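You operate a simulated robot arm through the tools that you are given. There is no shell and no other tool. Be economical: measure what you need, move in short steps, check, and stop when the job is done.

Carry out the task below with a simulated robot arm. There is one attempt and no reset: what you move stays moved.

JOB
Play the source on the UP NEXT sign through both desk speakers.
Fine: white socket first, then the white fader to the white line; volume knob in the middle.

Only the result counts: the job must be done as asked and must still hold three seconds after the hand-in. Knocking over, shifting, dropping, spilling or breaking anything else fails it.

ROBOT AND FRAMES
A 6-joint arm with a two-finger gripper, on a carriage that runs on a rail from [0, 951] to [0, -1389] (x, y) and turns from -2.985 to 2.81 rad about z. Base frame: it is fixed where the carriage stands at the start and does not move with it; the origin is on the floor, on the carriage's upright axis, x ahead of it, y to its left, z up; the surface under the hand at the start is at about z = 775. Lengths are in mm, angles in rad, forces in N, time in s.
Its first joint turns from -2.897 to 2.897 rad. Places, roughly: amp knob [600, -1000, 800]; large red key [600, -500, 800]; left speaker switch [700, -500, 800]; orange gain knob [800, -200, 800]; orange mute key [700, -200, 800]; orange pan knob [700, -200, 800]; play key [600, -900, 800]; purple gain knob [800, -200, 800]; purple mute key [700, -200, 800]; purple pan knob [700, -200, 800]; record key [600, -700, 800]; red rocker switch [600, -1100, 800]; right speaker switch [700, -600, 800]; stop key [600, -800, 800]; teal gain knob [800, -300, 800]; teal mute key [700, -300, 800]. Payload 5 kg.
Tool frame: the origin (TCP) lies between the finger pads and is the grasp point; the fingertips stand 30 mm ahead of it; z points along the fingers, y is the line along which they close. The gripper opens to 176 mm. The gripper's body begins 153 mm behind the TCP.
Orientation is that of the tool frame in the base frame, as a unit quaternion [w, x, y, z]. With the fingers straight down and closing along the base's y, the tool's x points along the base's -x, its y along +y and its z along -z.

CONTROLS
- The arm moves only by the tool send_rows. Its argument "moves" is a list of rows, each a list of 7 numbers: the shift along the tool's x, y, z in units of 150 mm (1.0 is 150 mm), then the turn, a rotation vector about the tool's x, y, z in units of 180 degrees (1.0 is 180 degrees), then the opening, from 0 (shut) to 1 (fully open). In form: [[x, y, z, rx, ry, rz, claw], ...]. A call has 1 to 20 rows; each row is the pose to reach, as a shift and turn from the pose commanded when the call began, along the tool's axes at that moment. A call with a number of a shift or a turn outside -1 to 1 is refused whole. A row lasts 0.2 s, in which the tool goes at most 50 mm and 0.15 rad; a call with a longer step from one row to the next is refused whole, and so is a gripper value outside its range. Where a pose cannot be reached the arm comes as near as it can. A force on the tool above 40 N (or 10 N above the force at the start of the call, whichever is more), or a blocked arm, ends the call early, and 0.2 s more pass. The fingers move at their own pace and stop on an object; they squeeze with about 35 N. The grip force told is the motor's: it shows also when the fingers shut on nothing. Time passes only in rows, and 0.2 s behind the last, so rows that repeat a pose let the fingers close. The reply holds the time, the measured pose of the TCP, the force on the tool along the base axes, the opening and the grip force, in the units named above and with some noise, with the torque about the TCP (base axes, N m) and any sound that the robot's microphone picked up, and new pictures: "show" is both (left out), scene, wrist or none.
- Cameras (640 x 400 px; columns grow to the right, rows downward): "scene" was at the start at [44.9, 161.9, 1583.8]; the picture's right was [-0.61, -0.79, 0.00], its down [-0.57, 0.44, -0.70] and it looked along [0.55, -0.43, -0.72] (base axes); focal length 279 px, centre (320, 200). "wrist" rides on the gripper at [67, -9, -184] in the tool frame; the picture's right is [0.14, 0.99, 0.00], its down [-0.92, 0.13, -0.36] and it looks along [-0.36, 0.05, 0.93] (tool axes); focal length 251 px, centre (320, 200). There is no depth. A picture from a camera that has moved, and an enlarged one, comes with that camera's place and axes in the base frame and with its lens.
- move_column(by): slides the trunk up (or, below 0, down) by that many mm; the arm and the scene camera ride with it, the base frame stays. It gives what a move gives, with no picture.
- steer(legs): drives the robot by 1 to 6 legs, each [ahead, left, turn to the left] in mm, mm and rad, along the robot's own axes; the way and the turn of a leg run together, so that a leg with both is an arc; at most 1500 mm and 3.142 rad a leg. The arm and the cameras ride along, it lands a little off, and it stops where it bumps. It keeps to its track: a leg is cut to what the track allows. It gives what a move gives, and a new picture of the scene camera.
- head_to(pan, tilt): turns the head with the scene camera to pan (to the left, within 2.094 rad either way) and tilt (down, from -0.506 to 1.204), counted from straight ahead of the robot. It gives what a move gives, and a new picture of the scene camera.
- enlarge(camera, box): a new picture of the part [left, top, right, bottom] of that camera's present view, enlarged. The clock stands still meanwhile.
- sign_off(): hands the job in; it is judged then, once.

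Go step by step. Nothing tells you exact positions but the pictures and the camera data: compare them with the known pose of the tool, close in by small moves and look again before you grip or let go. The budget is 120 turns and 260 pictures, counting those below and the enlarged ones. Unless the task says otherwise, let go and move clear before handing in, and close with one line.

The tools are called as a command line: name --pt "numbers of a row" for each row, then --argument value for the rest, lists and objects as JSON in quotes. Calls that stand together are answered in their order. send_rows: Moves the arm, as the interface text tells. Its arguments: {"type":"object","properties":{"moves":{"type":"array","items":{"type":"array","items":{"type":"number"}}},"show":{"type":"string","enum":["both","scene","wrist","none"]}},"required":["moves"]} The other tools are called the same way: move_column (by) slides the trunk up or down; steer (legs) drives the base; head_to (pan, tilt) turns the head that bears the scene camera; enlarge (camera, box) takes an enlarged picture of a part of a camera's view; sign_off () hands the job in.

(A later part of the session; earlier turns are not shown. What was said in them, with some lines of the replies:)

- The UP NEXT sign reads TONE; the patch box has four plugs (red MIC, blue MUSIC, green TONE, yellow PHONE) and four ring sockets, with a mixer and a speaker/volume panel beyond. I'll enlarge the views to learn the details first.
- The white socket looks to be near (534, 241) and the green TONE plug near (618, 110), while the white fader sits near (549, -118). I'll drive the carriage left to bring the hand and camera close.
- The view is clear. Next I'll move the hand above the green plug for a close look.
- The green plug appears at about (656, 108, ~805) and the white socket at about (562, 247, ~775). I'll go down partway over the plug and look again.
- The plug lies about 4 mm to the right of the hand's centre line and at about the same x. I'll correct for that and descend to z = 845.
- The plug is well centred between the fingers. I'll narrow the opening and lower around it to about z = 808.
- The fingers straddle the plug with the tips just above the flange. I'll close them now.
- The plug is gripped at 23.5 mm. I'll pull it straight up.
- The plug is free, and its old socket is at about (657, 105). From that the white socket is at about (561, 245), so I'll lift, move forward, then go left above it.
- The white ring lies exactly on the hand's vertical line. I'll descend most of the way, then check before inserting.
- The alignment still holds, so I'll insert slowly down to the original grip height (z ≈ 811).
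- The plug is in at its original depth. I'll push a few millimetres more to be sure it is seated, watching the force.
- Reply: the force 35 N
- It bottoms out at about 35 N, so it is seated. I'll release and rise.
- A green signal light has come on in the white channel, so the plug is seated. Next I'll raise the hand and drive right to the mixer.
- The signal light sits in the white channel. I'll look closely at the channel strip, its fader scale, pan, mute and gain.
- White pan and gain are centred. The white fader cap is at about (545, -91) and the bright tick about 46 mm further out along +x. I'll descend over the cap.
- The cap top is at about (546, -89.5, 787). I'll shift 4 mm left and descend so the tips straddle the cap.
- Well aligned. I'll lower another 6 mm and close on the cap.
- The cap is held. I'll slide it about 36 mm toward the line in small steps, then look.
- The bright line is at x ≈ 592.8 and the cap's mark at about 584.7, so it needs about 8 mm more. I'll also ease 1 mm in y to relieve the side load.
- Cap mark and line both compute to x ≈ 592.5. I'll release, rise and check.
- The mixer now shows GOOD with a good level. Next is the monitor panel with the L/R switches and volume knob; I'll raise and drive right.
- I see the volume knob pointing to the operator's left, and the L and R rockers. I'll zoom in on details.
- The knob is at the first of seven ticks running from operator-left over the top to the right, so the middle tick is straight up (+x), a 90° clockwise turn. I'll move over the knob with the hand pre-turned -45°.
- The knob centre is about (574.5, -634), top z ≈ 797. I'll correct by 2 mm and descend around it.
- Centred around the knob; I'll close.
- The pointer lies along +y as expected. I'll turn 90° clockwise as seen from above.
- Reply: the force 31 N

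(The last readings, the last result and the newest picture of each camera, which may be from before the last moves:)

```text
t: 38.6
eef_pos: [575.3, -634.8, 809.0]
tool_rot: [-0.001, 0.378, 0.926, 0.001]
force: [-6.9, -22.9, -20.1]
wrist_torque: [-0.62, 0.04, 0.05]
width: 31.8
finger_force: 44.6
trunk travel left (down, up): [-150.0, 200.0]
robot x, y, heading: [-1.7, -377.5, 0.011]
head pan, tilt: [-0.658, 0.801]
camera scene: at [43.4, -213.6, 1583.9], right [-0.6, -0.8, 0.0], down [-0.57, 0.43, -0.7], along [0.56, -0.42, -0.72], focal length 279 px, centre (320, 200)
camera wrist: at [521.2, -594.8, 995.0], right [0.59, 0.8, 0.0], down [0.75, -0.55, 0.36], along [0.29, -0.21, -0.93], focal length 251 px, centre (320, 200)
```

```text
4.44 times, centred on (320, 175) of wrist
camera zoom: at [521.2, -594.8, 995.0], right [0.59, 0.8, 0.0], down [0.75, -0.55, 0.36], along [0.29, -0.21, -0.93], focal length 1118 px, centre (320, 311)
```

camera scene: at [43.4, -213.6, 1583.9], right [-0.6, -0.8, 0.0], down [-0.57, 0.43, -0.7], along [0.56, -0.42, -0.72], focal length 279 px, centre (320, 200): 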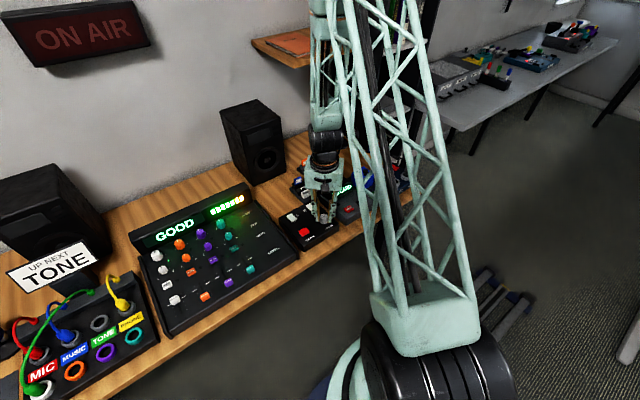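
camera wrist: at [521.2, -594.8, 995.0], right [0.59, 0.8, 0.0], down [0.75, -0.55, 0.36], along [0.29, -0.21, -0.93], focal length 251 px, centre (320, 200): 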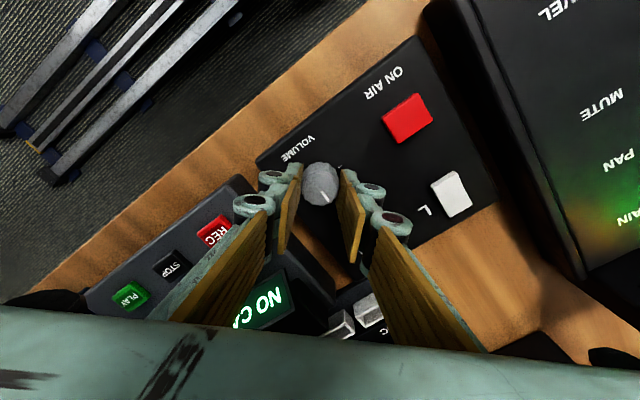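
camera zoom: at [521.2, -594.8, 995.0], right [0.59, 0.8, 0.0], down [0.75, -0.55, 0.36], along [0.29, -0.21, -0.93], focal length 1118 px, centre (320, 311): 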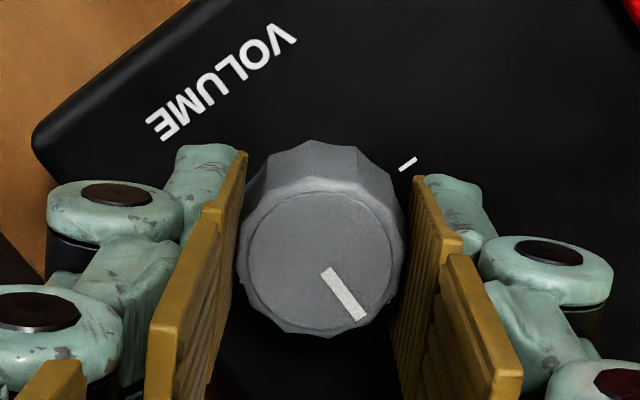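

The knob turned with the hand; no sound yet, so the speakers are probably still switched off. I'll release, rise and turn back to look.

send_rows --pt "0 0 0 0 0 0 0.25" --pt "0 0 0 0 0 0 0.33" --pt "0 0 0 0 0 0 0.33" --pt "0 0 -0.15 0 0 0 0.33" --pt "0 0 -0.4 0 0 0 0.33" --pt "0 0 -0.65 0 0 -0.042 0.33" --pt "0 0 -0.9 0 0 -0.084 0.33" --pt "0 0 -1.0 0 0 -0.126 0.33" --pt "0 0 -1.0 0 0 -0.168 0.33" --pt "0 0 -1.0 0 0 -0.21 0.33" --pt "0 0 -1.0 0 0 -0.247 0.33" --pt "0 0 -1.0 0 0 -0.247 0.33"

enlarge --camera "wrist" --box '[280, 115, 360, 185]'

enlarge --camera "wrist" --box '[260, 100, 440, 240]'

enlarge --camera "scene" --box '[275, 190, 345, 250]'

```text
t: 41.2
eef_pos: [576.1, -633.9, 958.1]
tool_rot: [0.0, -0.002, 1.0, 0.0]
force: [-0.6, 0.3, 0.5]
wrist_torque: [-0.02, -0.01, 0.04]
width: 58.2
finger_force: 0.1
trunk travel left (down, up): [-150.0, 200.0]
robot x, y, heading: [0.1, -370.9, 0.02]
head pan, tilt: [-0.658, 0.801]
camera scene: at [42.8, -212.2, 1583.8], right [-0.6, -0.8, 0.0], down [-0.57, 0.43, -0.7], along [0.56, -0.42, -0.72], focal length 279 px, centre (320, 200)
camera wrist: at [508.9, -643.5, 1145.7], right [-0.14, 0.99, 0.0], down [0.92, 0.13, 0.36], along [0.36, 0.05, -0.93], focal length 251 px, centre (320, 200)
```

scene: 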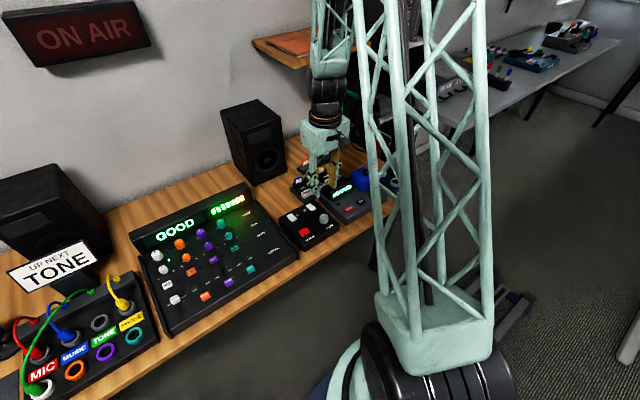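
wrist: 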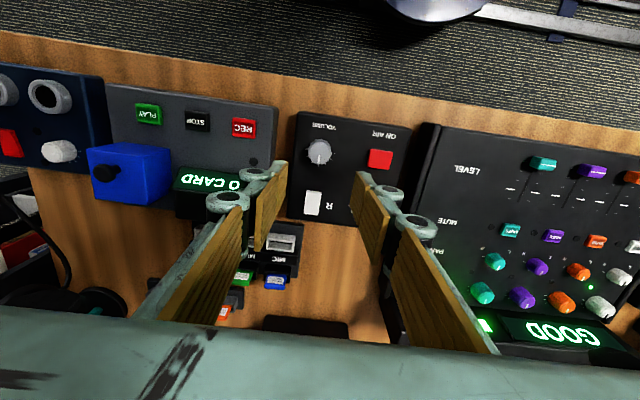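

```text
5.71 times, centred on (320, 150) of wrist
camera zoom: at [508.9, -643.5, 1145.7], right [-0.14, 0.99, 0.0], down [0.92, 0.13, 0.36], along [0.36, 0.05, -0.93], focal length 1437 px, centre (320, 486)
```

zoom: 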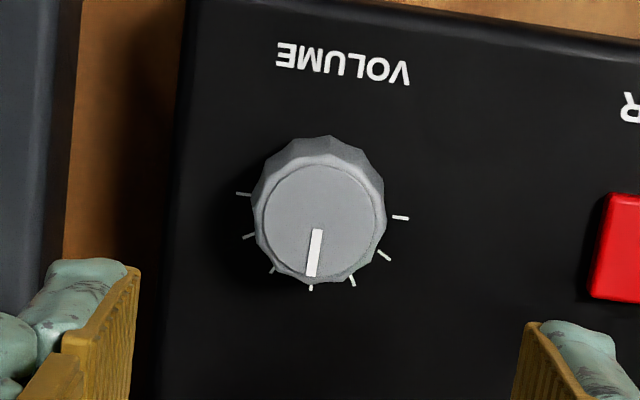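

```text
2.86 times, centred on (350, 170) of wrist
camera zoom: at [508.9, -643.5, 1145.7], right [-0.14, 0.99, 0.0], down [0.92, 0.13, 0.36], along [0.36, 0.05, -0.93], focal length 718 px, centre (234, 286)
```

zoom: 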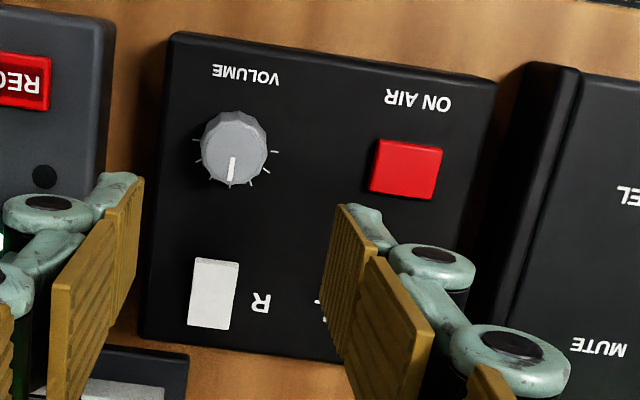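

```text
6.67 times, centred on (310, 220) of scene
camera zoom: at [42.8, -212.2, 1583.8], right [-0.6, -0.8, 0.0], down [-0.57, 0.43, -0.7], along [0.56, -0.42, -0.72], focal length 1858 px, centre (387, 67)
```

zoom: 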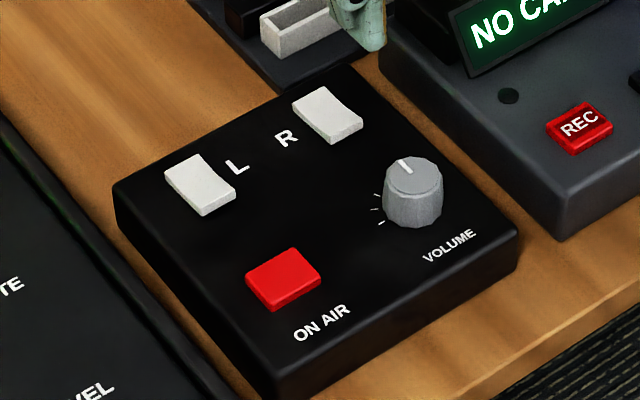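

The volume pointer is on the middle tick. The R rocker is near (654, -634) and L near (656, -547); both seem to have their near end raised. I'll close the fingers and hover over R's near half.

send_rows --pt "-0.2 0 0.1 0 0 0 0.1" --pt "-0.42 0 0.3 0 0 0 0" --pt "-0.42 0 0.55 0 0 0 0" --pt "-0.42 0 0.6 0 0 0 0" --pt "-0.42 0 0.6 0 0 0 0"

enlarge --camera "wrist" --box '[260, 100, 420, 220]'

enlarge --camera "scene" --box '[275, 180, 345, 240]'

```text
t: 42.4
eef_pos: [639.1, -634.8, 869.5]
tool_rot: [0.001, -0.002, 1.0, 0.0]
force: [-0.8, 0.6, 0.0]
wrist_torque: [0.0, 0.01, -0.03]
width: 0.0
finger_force: 34.9
trunk travel left (down, up): [-150.0, 200.0]
robot x, y, heading: [1.5, -375.7, 0.013]
head pan, tilt: [-0.658, 0.801]
camera scene: at [42.7, -212.1, 1583.9], right [-0.6, -0.8, 0.0], down [-0.57, 0.43, -0.7], along [0.56, -0.42, -0.72], focal length 279 px, centre (320, 200)
camera wrist: at [572.0, -644.2, 1054.9], right [-0.14, 0.99, 0.0], down [0.92, 0.13, 0.36], along [0.36, 0.05, -0.93], focal length 251 px, centre (320, 200)
```

scene: 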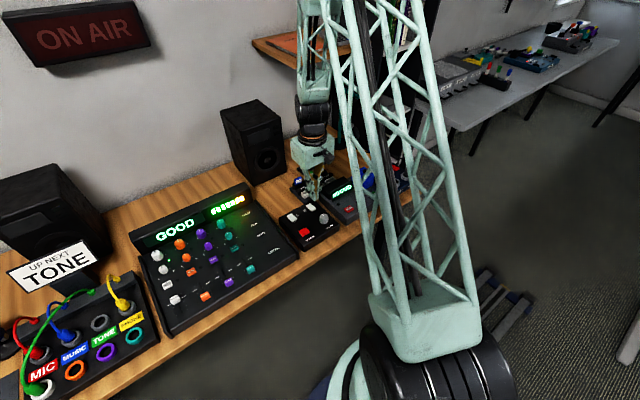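
wrist: 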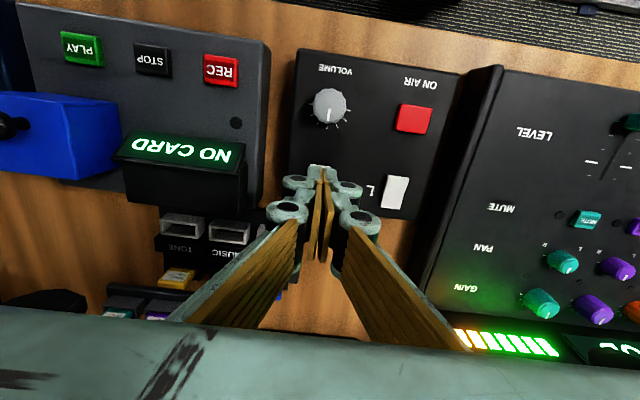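

```text
3.33 times, centred on (340, 160) of wrist
camera zoom: at [572.0, -644.2, 1054.9], right [-0.14, 0.99, 0.0], down [0.92, 0.13, 0.36], along [0.36, 0.05, -0.93], focal length 838 px, centre (253, 333)
```

zoom: 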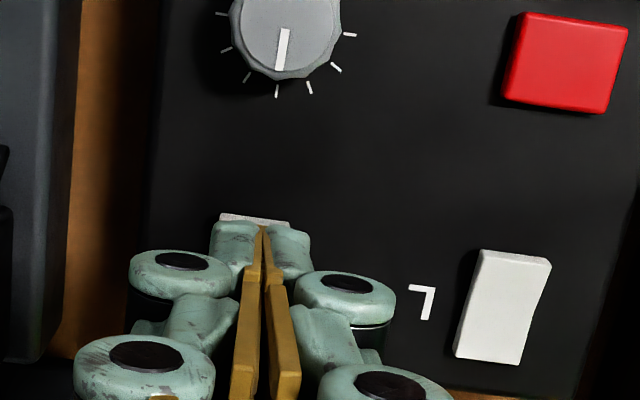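

```text
6.67 times, centred on (310, 210) of scene
camera zoom: at [42.7, -212.1, 1583.9], right [-0.6, -0.8, 0.0], down [-0.57, 0.43, -0.7], along [0.56, -0.42, -0.72], focal length 1858 px, centre (387, 133)
```

zoom: 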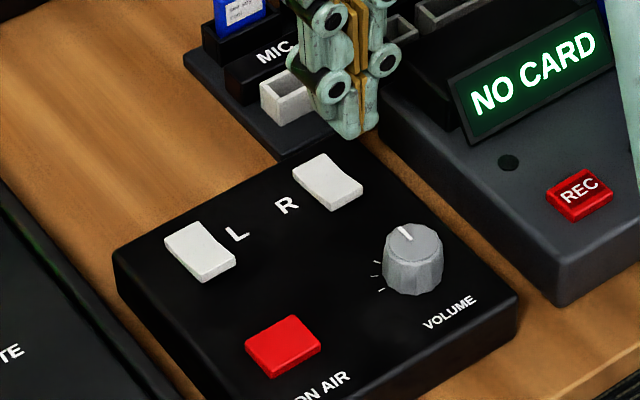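

Both rockers look the same, near ends up. I'll press R's near half slowly, guarded by the force stop.

send_rows --pt "0 0 0.1 0 0 0 0" --pt "0 0 0.2 0 0 0 0" --pt "0 0 0.26 0 0 0 0" --pt "0 0 0.29 0 0 0 0" --pt "0 0 0.32 0 0 0 0" --pt "0 0 0.34 0 0 0 0" --pt "0 0 0.36 0 0 0 0" --pt "0 0 0.375 0 0 0 0"

enlarge --camera "scene" --box '[275, 180, 345, 240]'

```text
t: 44.2
eef_pos: [639.1, -632.8, 813.4]
tool_rot: [0.0, -0.002, 1.0, 0.0]
force: [0.5, 0.4, 1.0]
wrist_torque: [0.02, 0.01, -0.04]
width: 0.0
finger_force: 34.8
trunk travel left (down, up): [-150.0, 200.0]
robot x, y, heading: [1.7, -374.7, 0.01]
head pan, tilt: [-0.658, 0.801]
camera scene: at [42.8, -212.2, 1583.8], right [-0.6, -0.8, 0.0], down [-0.57, 0.43, -0.7], along [0.56, -0.42, -0.72], focal length 279 px, centre (320, 200)
camera wrist: at [571.3, -643.1, 999.3], right [-0.14, 0.99, 0.0], down [0.92, 0.13, 0.36], along [0.36, 0.05, -0.93], focal length 251 px, centre (320, 200)
```

scene: 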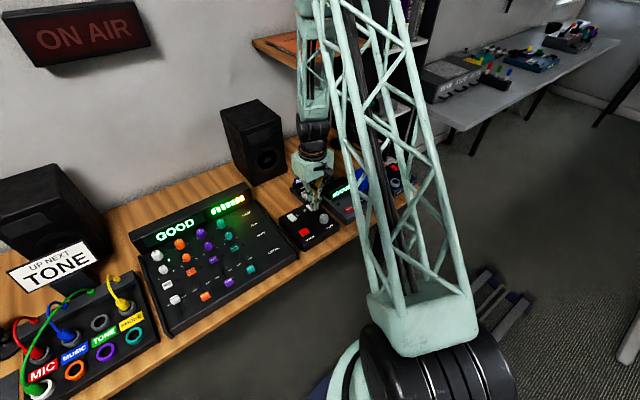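
wrist: 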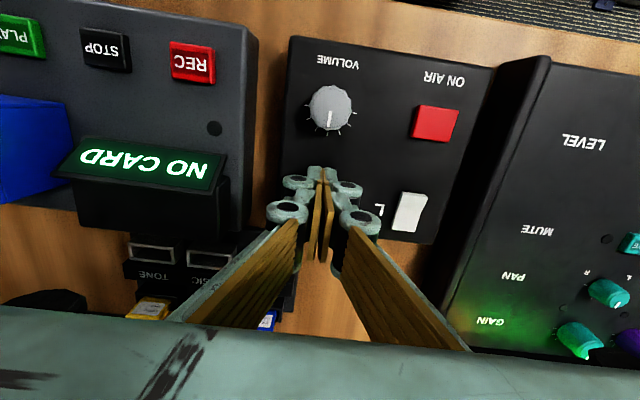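

```text
6.67 times, centred on (310, 210) of scene
camera zoom: at [42.8, -212.2, 1583.8], right [-0.6, -0.8, 0.0], down [-0.57, 0.43, -0.7], along [0.56, -0.42, -0.72], focal length 1858 px, centre (387, 133)
```

zoom: 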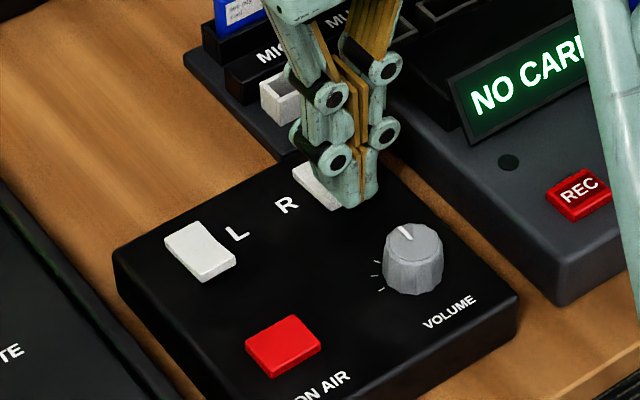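

The tip is just above the rocker, with no contact yet. I'll continue pressing down in small steps.

send_rows --pt "0 0 0.013 0 0 0 0" --pt "0 0 0.026 0 0 0 0" --pt "0 0 0.04 0 0 0 0" --pt "0 0 0.053 0 0 0 0" --pt "0 0 0.066 0 0 0 0" --pt "0 0 0.08 0 0 0 0" --pt "0 0 0.093 0 0 0 0"

enlarge --camera "scene" --box '[275, 180, 345, 240]'

```text
t: 45.8
eef_pos: [637.2, -633.3, 803.6]
tool_rot: [0.001, -0.001, 1.0, -0.001]
force: [-9.5, 5.1, 26.4]
wrist_torque: [0.06, -0.23, 0.07]
width: 5.7
finger_force: 45.2
trunk travel left (down, up): [-150.0, 200.0]
robot x, y, heading: [-0.7, -372.1, 0.009]
head pan, tilt: [-0.658, 0.801]
stopped in row 7: the force on the tool passed its limit at 45 N (the readings are from after the stop); the commanded pose is now the measured one
camera scene: at [41.3, -211.5, 1583.9], right [-0.6, -0.8, 0.0], down [-0.57, 0.43, -0.7], along [0.56, -0.42, -0.72], focal length 279 px, centre (320, 200)
camera wrist: at [571.1, -643.1, 989.0], right [-0.14, 0.99, 0.0], down [0.92, 0.13, 0.36], along [0.36, 0.05, -0.93], focal length 251 px, centre (320, 200)
```

scene: 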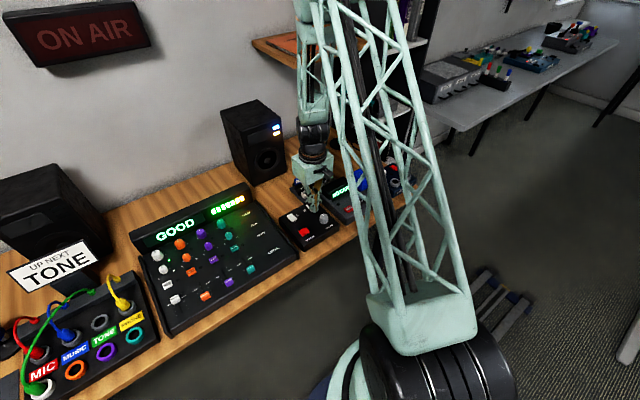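
wrist: 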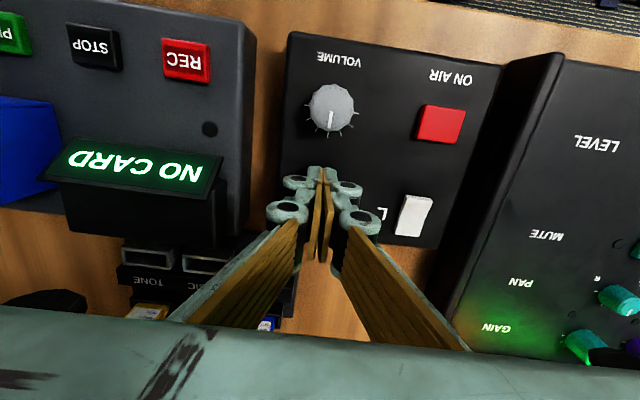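

```text
6.67 times, centred on (310, 210) of scene
camera zoom: at [41.3, -211.5, 1583.9], right [-0.6, -0.8, 0.0], down [-0.57, 0.43, -0.7], along [0.56, -0.42, -0.72], focal length 1858 px, centre (387, 133)
```

zoom: 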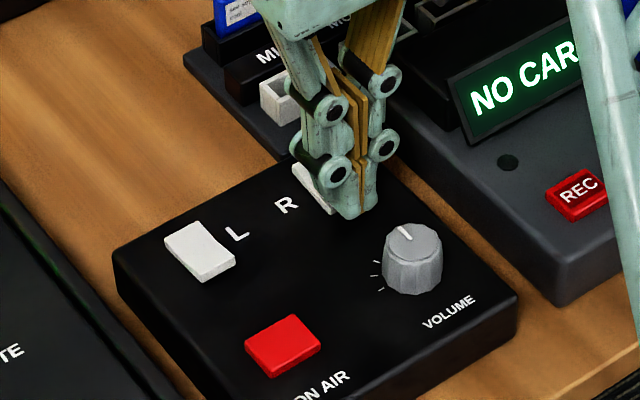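

The right speaker's lights came on. I'll lift and move over L's near half.

send_rows --pt "0 0 -0.15 0 0 0 0" --pt "0 0 -0.4 0 0 0 0" --pt "-0.02 0.25 -0.4 0 0 0 0" --pt "-0.02 0.5 -0.4 0 0 0 0" --pt "-0.02 0.585 -0.4 0 0 0 0" --pt "-0.02 0.585 -0.4 0 0 0 0"

enlarge --camera "scene" --box '[275, 180, 345, 240]'

enlarge --camera "wrist" --box '[220, 100, 380, 220]'

```text
t: 47.2
eef_pos: [641.3, -546.5, 862.8]
tool_rot: [0.0, -0.002, 1.0, 0.0]
force: [0.1, 0.2, 0.8]
wrist_torque: [-0.02, 0.02, -0.04]
width: 0.0
finger_force: 45.1
trunk travel left (down, up): [-150.0, 200.0]
robot x, y, heading: [2.1, -375.5, 0.012]
head pan, tilt: [-0.658, 0.801]
camera scene: at [42.8, -212.1, 1583.8], right [-0.6, -0.8, 0.0], down [-0.57, 0.43, -0.7], along [0.56, -0.42, -0.72], focal length 279 px, centre (320, 200)
camera wrist: at [574.7, -555.5, 1047.3], right [-0.14, 0.99, 0.0], down [0.92, 0.13, 0.36], along [0.36, 0.05, -0.93], focal length 251 px, centre (320, 200)
```

scene: 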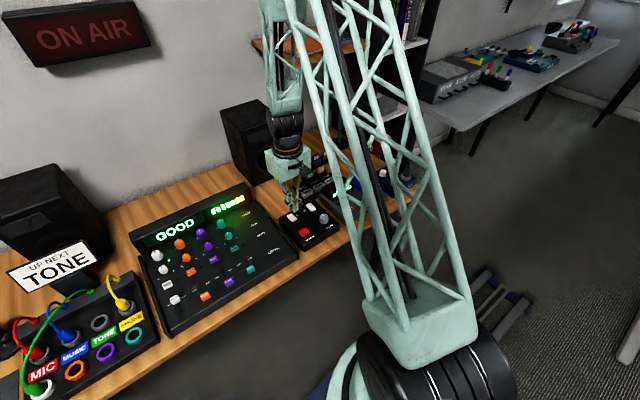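
wrist: 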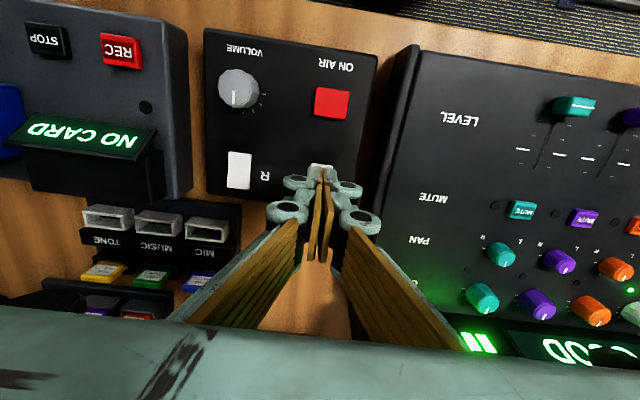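

```text
6.67 times, centred on (310, 210) of scene
camera zoom: at [42.8, -212.1, 1583.8], right [-0.6, -0.8, 0.0], down [-0.57, 0.43, -0.7], along [0.56, -0.42, -0.72], focal length 1858 px, centre (387, 133)
```

zoom: 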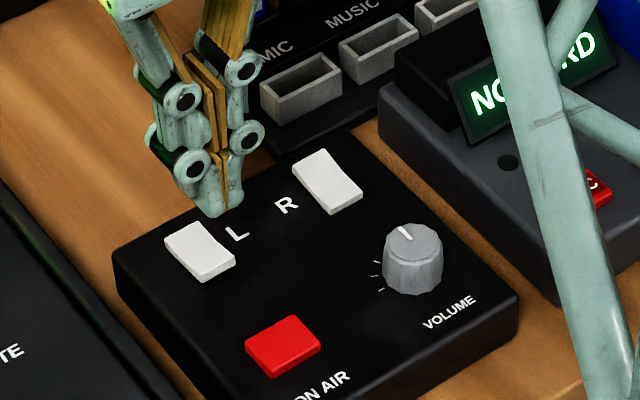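

```text
3.33 times, centred on (300, 160) of wrist
camera zoom: at [574.7, -555.5, 1047.3], right [-0.14, 0.99, 0.0], down [0.92, 0.13, 0.36], along [0.36, 0.05, -0.93], focal length 838 px, centre (387, 333)
```

zoom: 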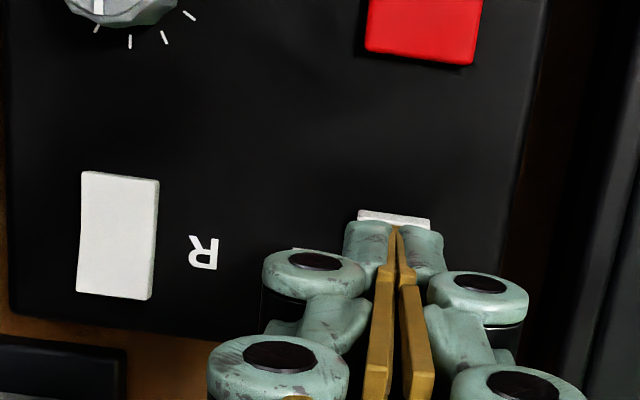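

The R rocker stayed flipped, and the hand is lined up on L. I'll press it the same way.

send_rows --pt "0 0 0.1 0 0 0 0" --pt "0 0 0.2 0 0 0 0" --pt "0 0 0.28 0 0 0 0" --pt "0 0 0.31 0 0 0 0" --pt "0 0 0.335 0 0 0 0" --pt "0 0 0.35 0 0 0 0" --pt "0 0 0.365 0 0 0 0" --pt "0 0 0.38 0 0 0 0" --pt "0 0 0.395 0 0 0 0" --pt "0 0 0.41 0 0 0 0"

```text
t: 49.4
eef_pos: [642.1, -546.3, 804.4]
tool_rot: [0.002, -0.001, 1.0, -0.001]
force: [-8.8, 4.3, 27.4]
wrist_torque: [0.1, -0.22, 0.05]
width: 5.8
finger_force: 45.3
trunk travel left (down, up): [-150.0, 200.0]
robot x, y, heading: [-2.4, -375.1, 0.014]
head pan, tilt: [-0.658, 0.801]
stopped in row 10: the force on the tool passed its limit at 43 N (the readings are from after the stop); the commanded pose is now the measured one
camera scene: at [41.3, -211.6, 1584.0], right [-0.6, -0.8, 0.0], down [-0.57, 0.43, -0.7], along [0.56, -0.42, -0.72], focal length 279 px, centre (320, 200)
camera wrist: at [574.5, -555.3, 989.2], right [-0.14, 0.99, 0.0], down [0.92, 0.13, 0.37], along [0.36, 0.05, -0.93], focal length 251 px, centre (320, 200)
```

scene: 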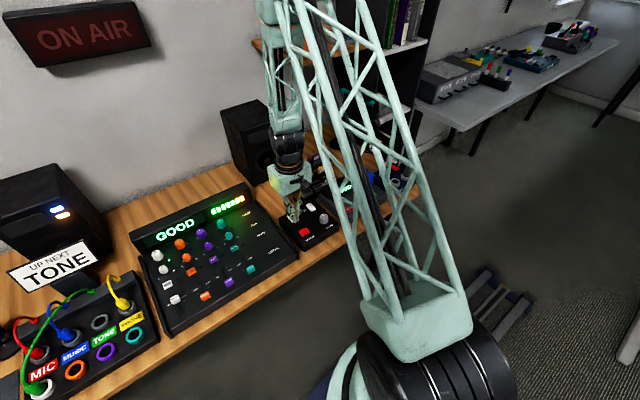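
wrist: 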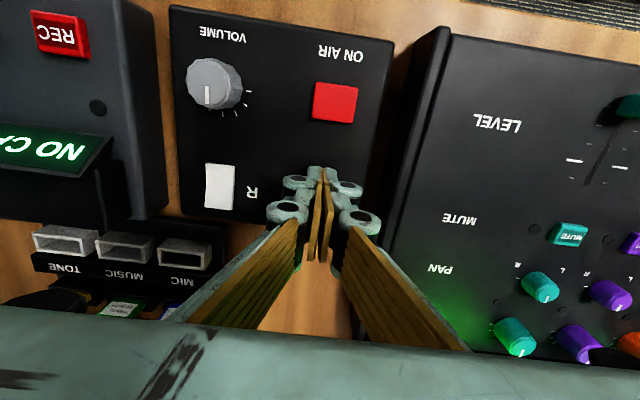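

The left speaker's lights are on too. I'll lift away and verify everything.

send_rows --pt "0 0 -0.15 0 0 0 0" --pt "0 0 -0.4 0 0 0 0" --pt "0 0 -0.7 0 0 0 0" --pt "0.25 0 -1.0 0 0 0 0" --pt "0.5 0 -1.0 0 0 0 0" --pt "0.5 0.3 -1.0 0 0 0 0" --pt "0.5 0.6 -1.0 0 0 0 0" --pt "0.5 0.6 -1.0 0 0 0 0"

enlarge --camera "scene" --box '[200, 80, 360, 240]'

enlarge --camera "scene" --box '[0, 150, 260, 320]'

enlarge --camera "wrist" --box '[0, 0, 640, 400]'

```text
refused: row 4 steps farther than a row can; nothing moved
```

```text
2.50 times, centred on (280, 160) of scene
camera zoom: at [41.3, -211.6, 1584.0], right [-0.6, -0.8, 0.0], down [-0.57, 0.43, -0.7], along [0.56, -0.42, -0.72], focal length 697 px, centre (420, 300)
```

zoom: 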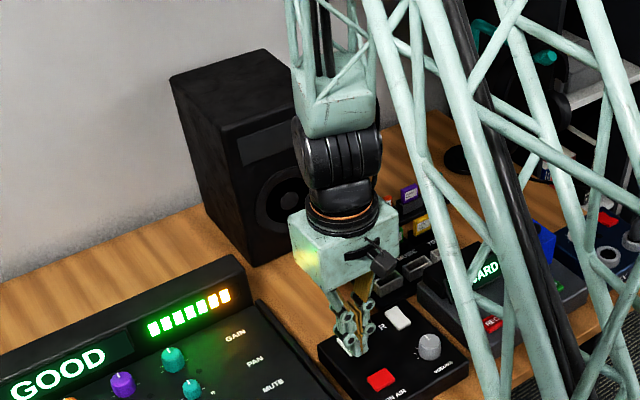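

```text
2.35 times, centred on (130, 235) of scene
camera zoom: at [41.3, -211.6, 1584.0], right [-0.6, -0.8, 0.0], down [-0.57, 0.43, -0.7], along [0.56, -0.42, -0.72], focal length 656 px, centre (767, 118)
```

zoom: 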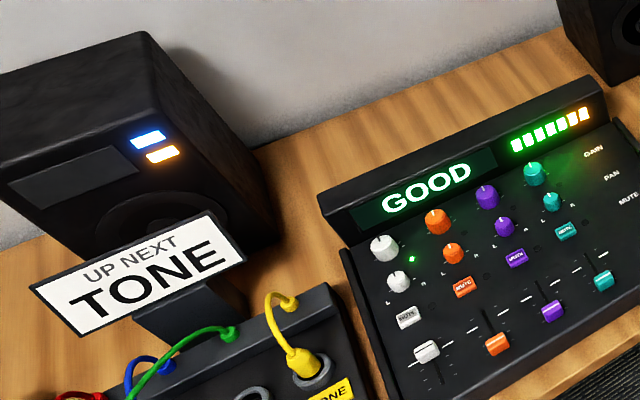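

```text
1.00 times, centred on (320, 200) of wrist (not enlarged: the box is as wide or as high as the picture)
camera zoom: at [574.5, -555.3, 989.2], right [-0.14, 0.99, 0.0], down [0.92, 0.13, 0.37], along [0.36, 0.05, -0.93], focal length 251 px, centre (320, 200)
```

zoom: 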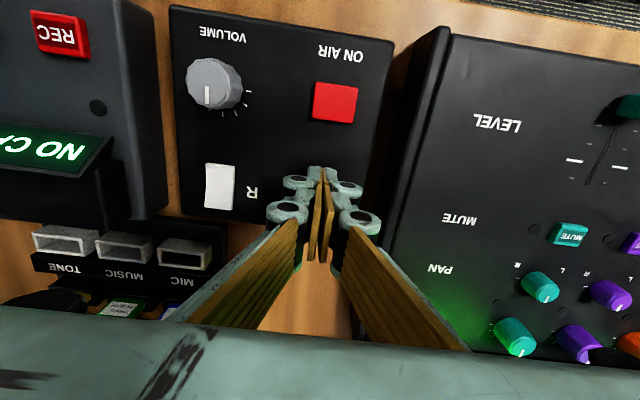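

That retreat was refused for too long a step, so I'll lift with shorter rows.

send_rows --pt "0 0 -0.15 0 0 0 0" --pt "0 0 -0.4 0 0 0 0" --pt "0 0 -0.7 0 0 0 0" --pt "0 0 -1.0 0 0 0 0" --pt "0.25 0 -1.0 0 0 0 0" --pt "0.5 0 -1.0 0 0 0 0" --pt "0.5 -0.3 -1.0 0 0 0 0" --pt "0.5 -0.6 -1.0 0 0 0 0" --pt "0.5 -0.6 -1.0 0 0 0 0"

enlarge --camera "scene" --box '[200, 80, 360, 240]'

enlarge --camera "wrist" --box '[300, 80, 460, 200]'

```text
t: 51.4
eef_pos: [571.2, -638.1, 952.6]
tool_rot: [0.002, -0.001, 1.0, 0.0]
force: [-0.8, -0.4, 0.5]
wrist_torque: [0.18, 0.02, 0.01]
width: 0.0
finger_force: 44.3
trunk travel left (down, up): [-150.0, 200.0]
robot x, y, heading: [4.2, -377.1, 0.013]
head pan, tilt: [-0.658, 0.801]
camera scene: at [43.2, -212.8, 1583.9], right [-0.6, -0.8, 0.0], down [-0.57, 0.43, -0.7], along [0.56, -0.42, -0.72], focal length 279 px, centre (320, 200)
camera wrist: at [503.0, -646.9, 1136.9], right [-0.14, 0.99, 0.0], down [0.92, 0.13, 0.37], along [0.36, 0.05, -0.93], focal length 251 px, centre (320, 200)
```

scene: 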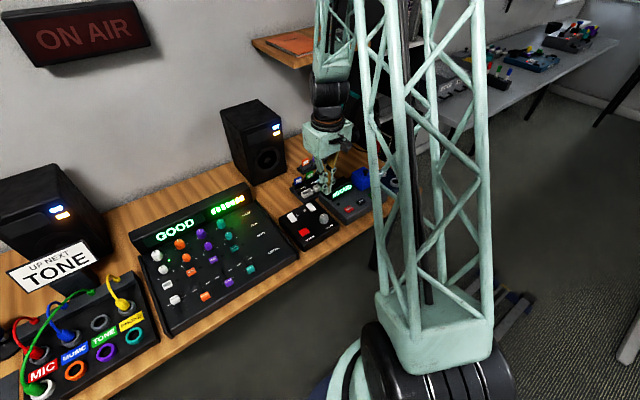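
wrist: 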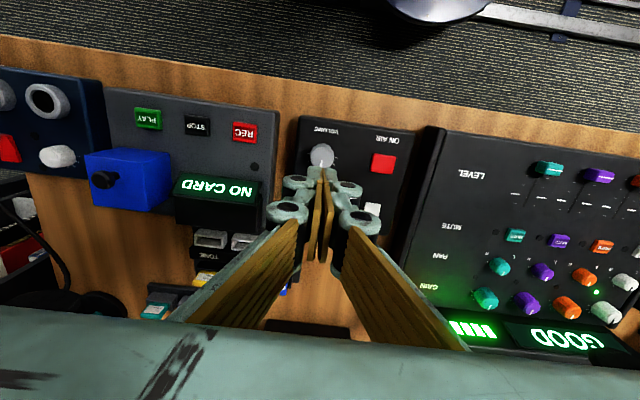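

```text
2.50 times, centred on (280, 160) of scene
camera zoom: at [43.2, -212.8, 1583.9], right [-0.6, -0.8, 0.0], down [-0.57, 0.43, -0.7], along [0.56, -0.42, -0.72], focal length 697 px, centre (420, 300)
```

zoom: 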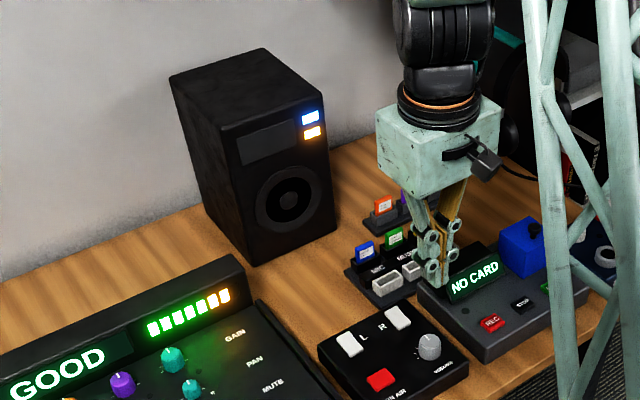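

```text
3.33 times, centred on (380, 140) of wrist
camera zoom: at [503.0, -646.9, 1136.9], right [-0.14, 0.99, 0.0], down [0.92, 0.13, 0.37], along [0.36, 0.05, -0.93], focal length 838 px, centre (120, 400)
```

zoom: 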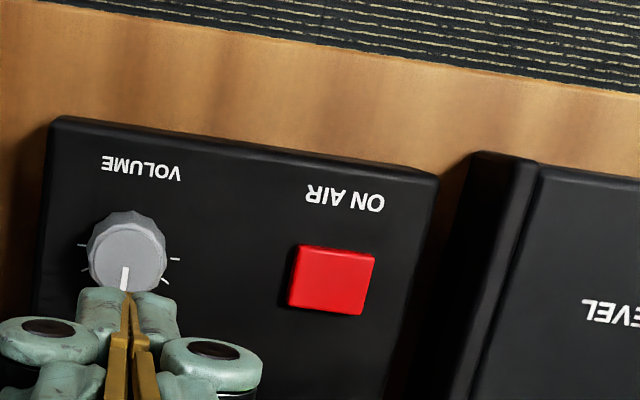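

Both speakers are lit. I'll check their indicator lights and the overall state closely once more.

enlarge --camera "scene" --box '[260, 115, 296, 145]'

enlarge --camera "scene" --box '[40, 195, 80, 228]'

enlarge --camera "scene" --box '[0, 260, 180, 400]'

enlarge --camera "scene" --box '[140, 185, 270, 315]'

```text
13.33 times, centred on (278, 130) of scene
camera zoom: at [43.2, -212.8, 1583.9], right [-0.6, -0.8, 0.0], down [-0.57, 0.43, -0.7], along [0.56, -0.42, -0.72], focal length 3716 px, centre (880, 1133)
```

zoom: 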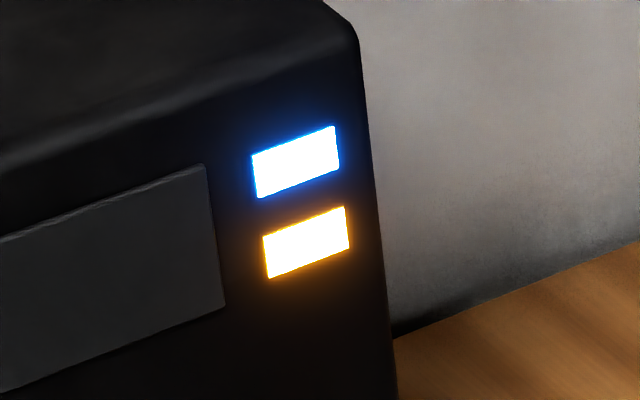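

```text
12.12 times, centred on (60, 212) of scene
camera zoom: at [43.2, -212.8, 1583.9], right [-0.6, -0.8, 0.0], down [-0.57, 0.43, -0.7], along [0.56, -0.42, -0.72], focal length 3378 px, centre (3472, 61)
```

zoom: 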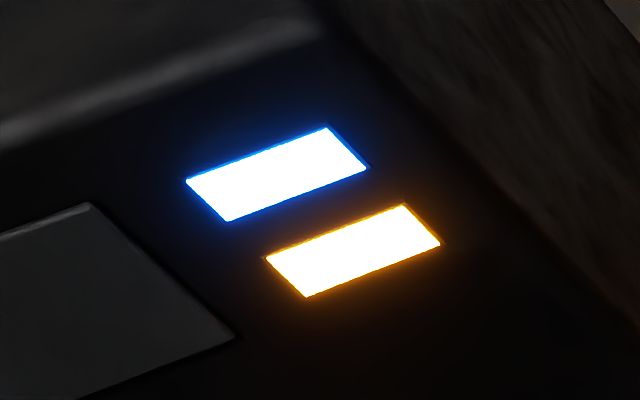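

```text
2.86 times, centred on (90, 330) of scene
camera zoom: at [43.2, -212.8, 1583.9], right [-0.6, -0.8, 0.0], down [-0.57, 0.43, -0.7], along [0.56, -0.42, -0.72], focal length 796 px, centre (977, -171)
```

zoom: 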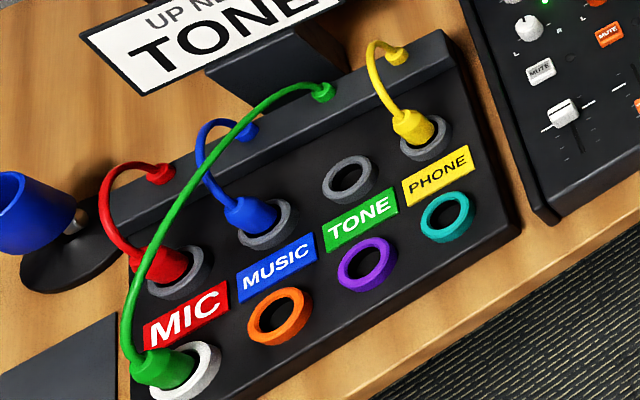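

```text
3.08 times, centred on (205, 250) of scene
camera zoom: at [43.2, -212.8, 1583.9], right [-0.6, -0.8, 0.0], down [-0.57, 0.43, -0.7], along [0.56, -0.42, -0.72], focal length 858 px, centre (674, 46)
```

zoom: 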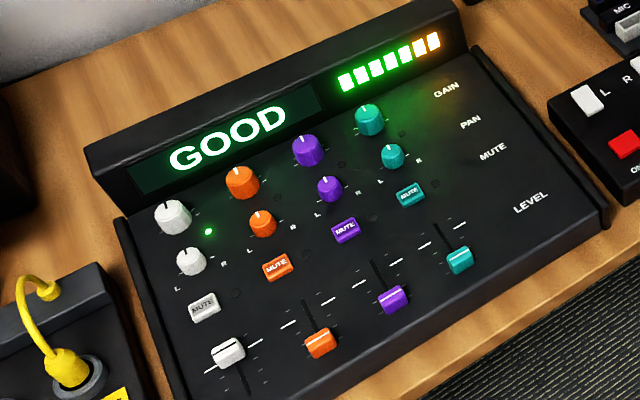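

TONE is in the white socket, the fader is on its line with the mixer showing GOOD, the volume is in the middle, and both speakers show two lights each. The hand is clear, so I'm handing in.

sign_off

```text
The job is handed in.
```

TONE is patched into the white socket, and the white fader is on the white line with the mixer reading GOOD. The volume knob is on its middle tick and both desk speakers are switched on with their lights lit. The microphone never reported any sound, so I'm judging playback by the lights and the meter; the job is handed in.
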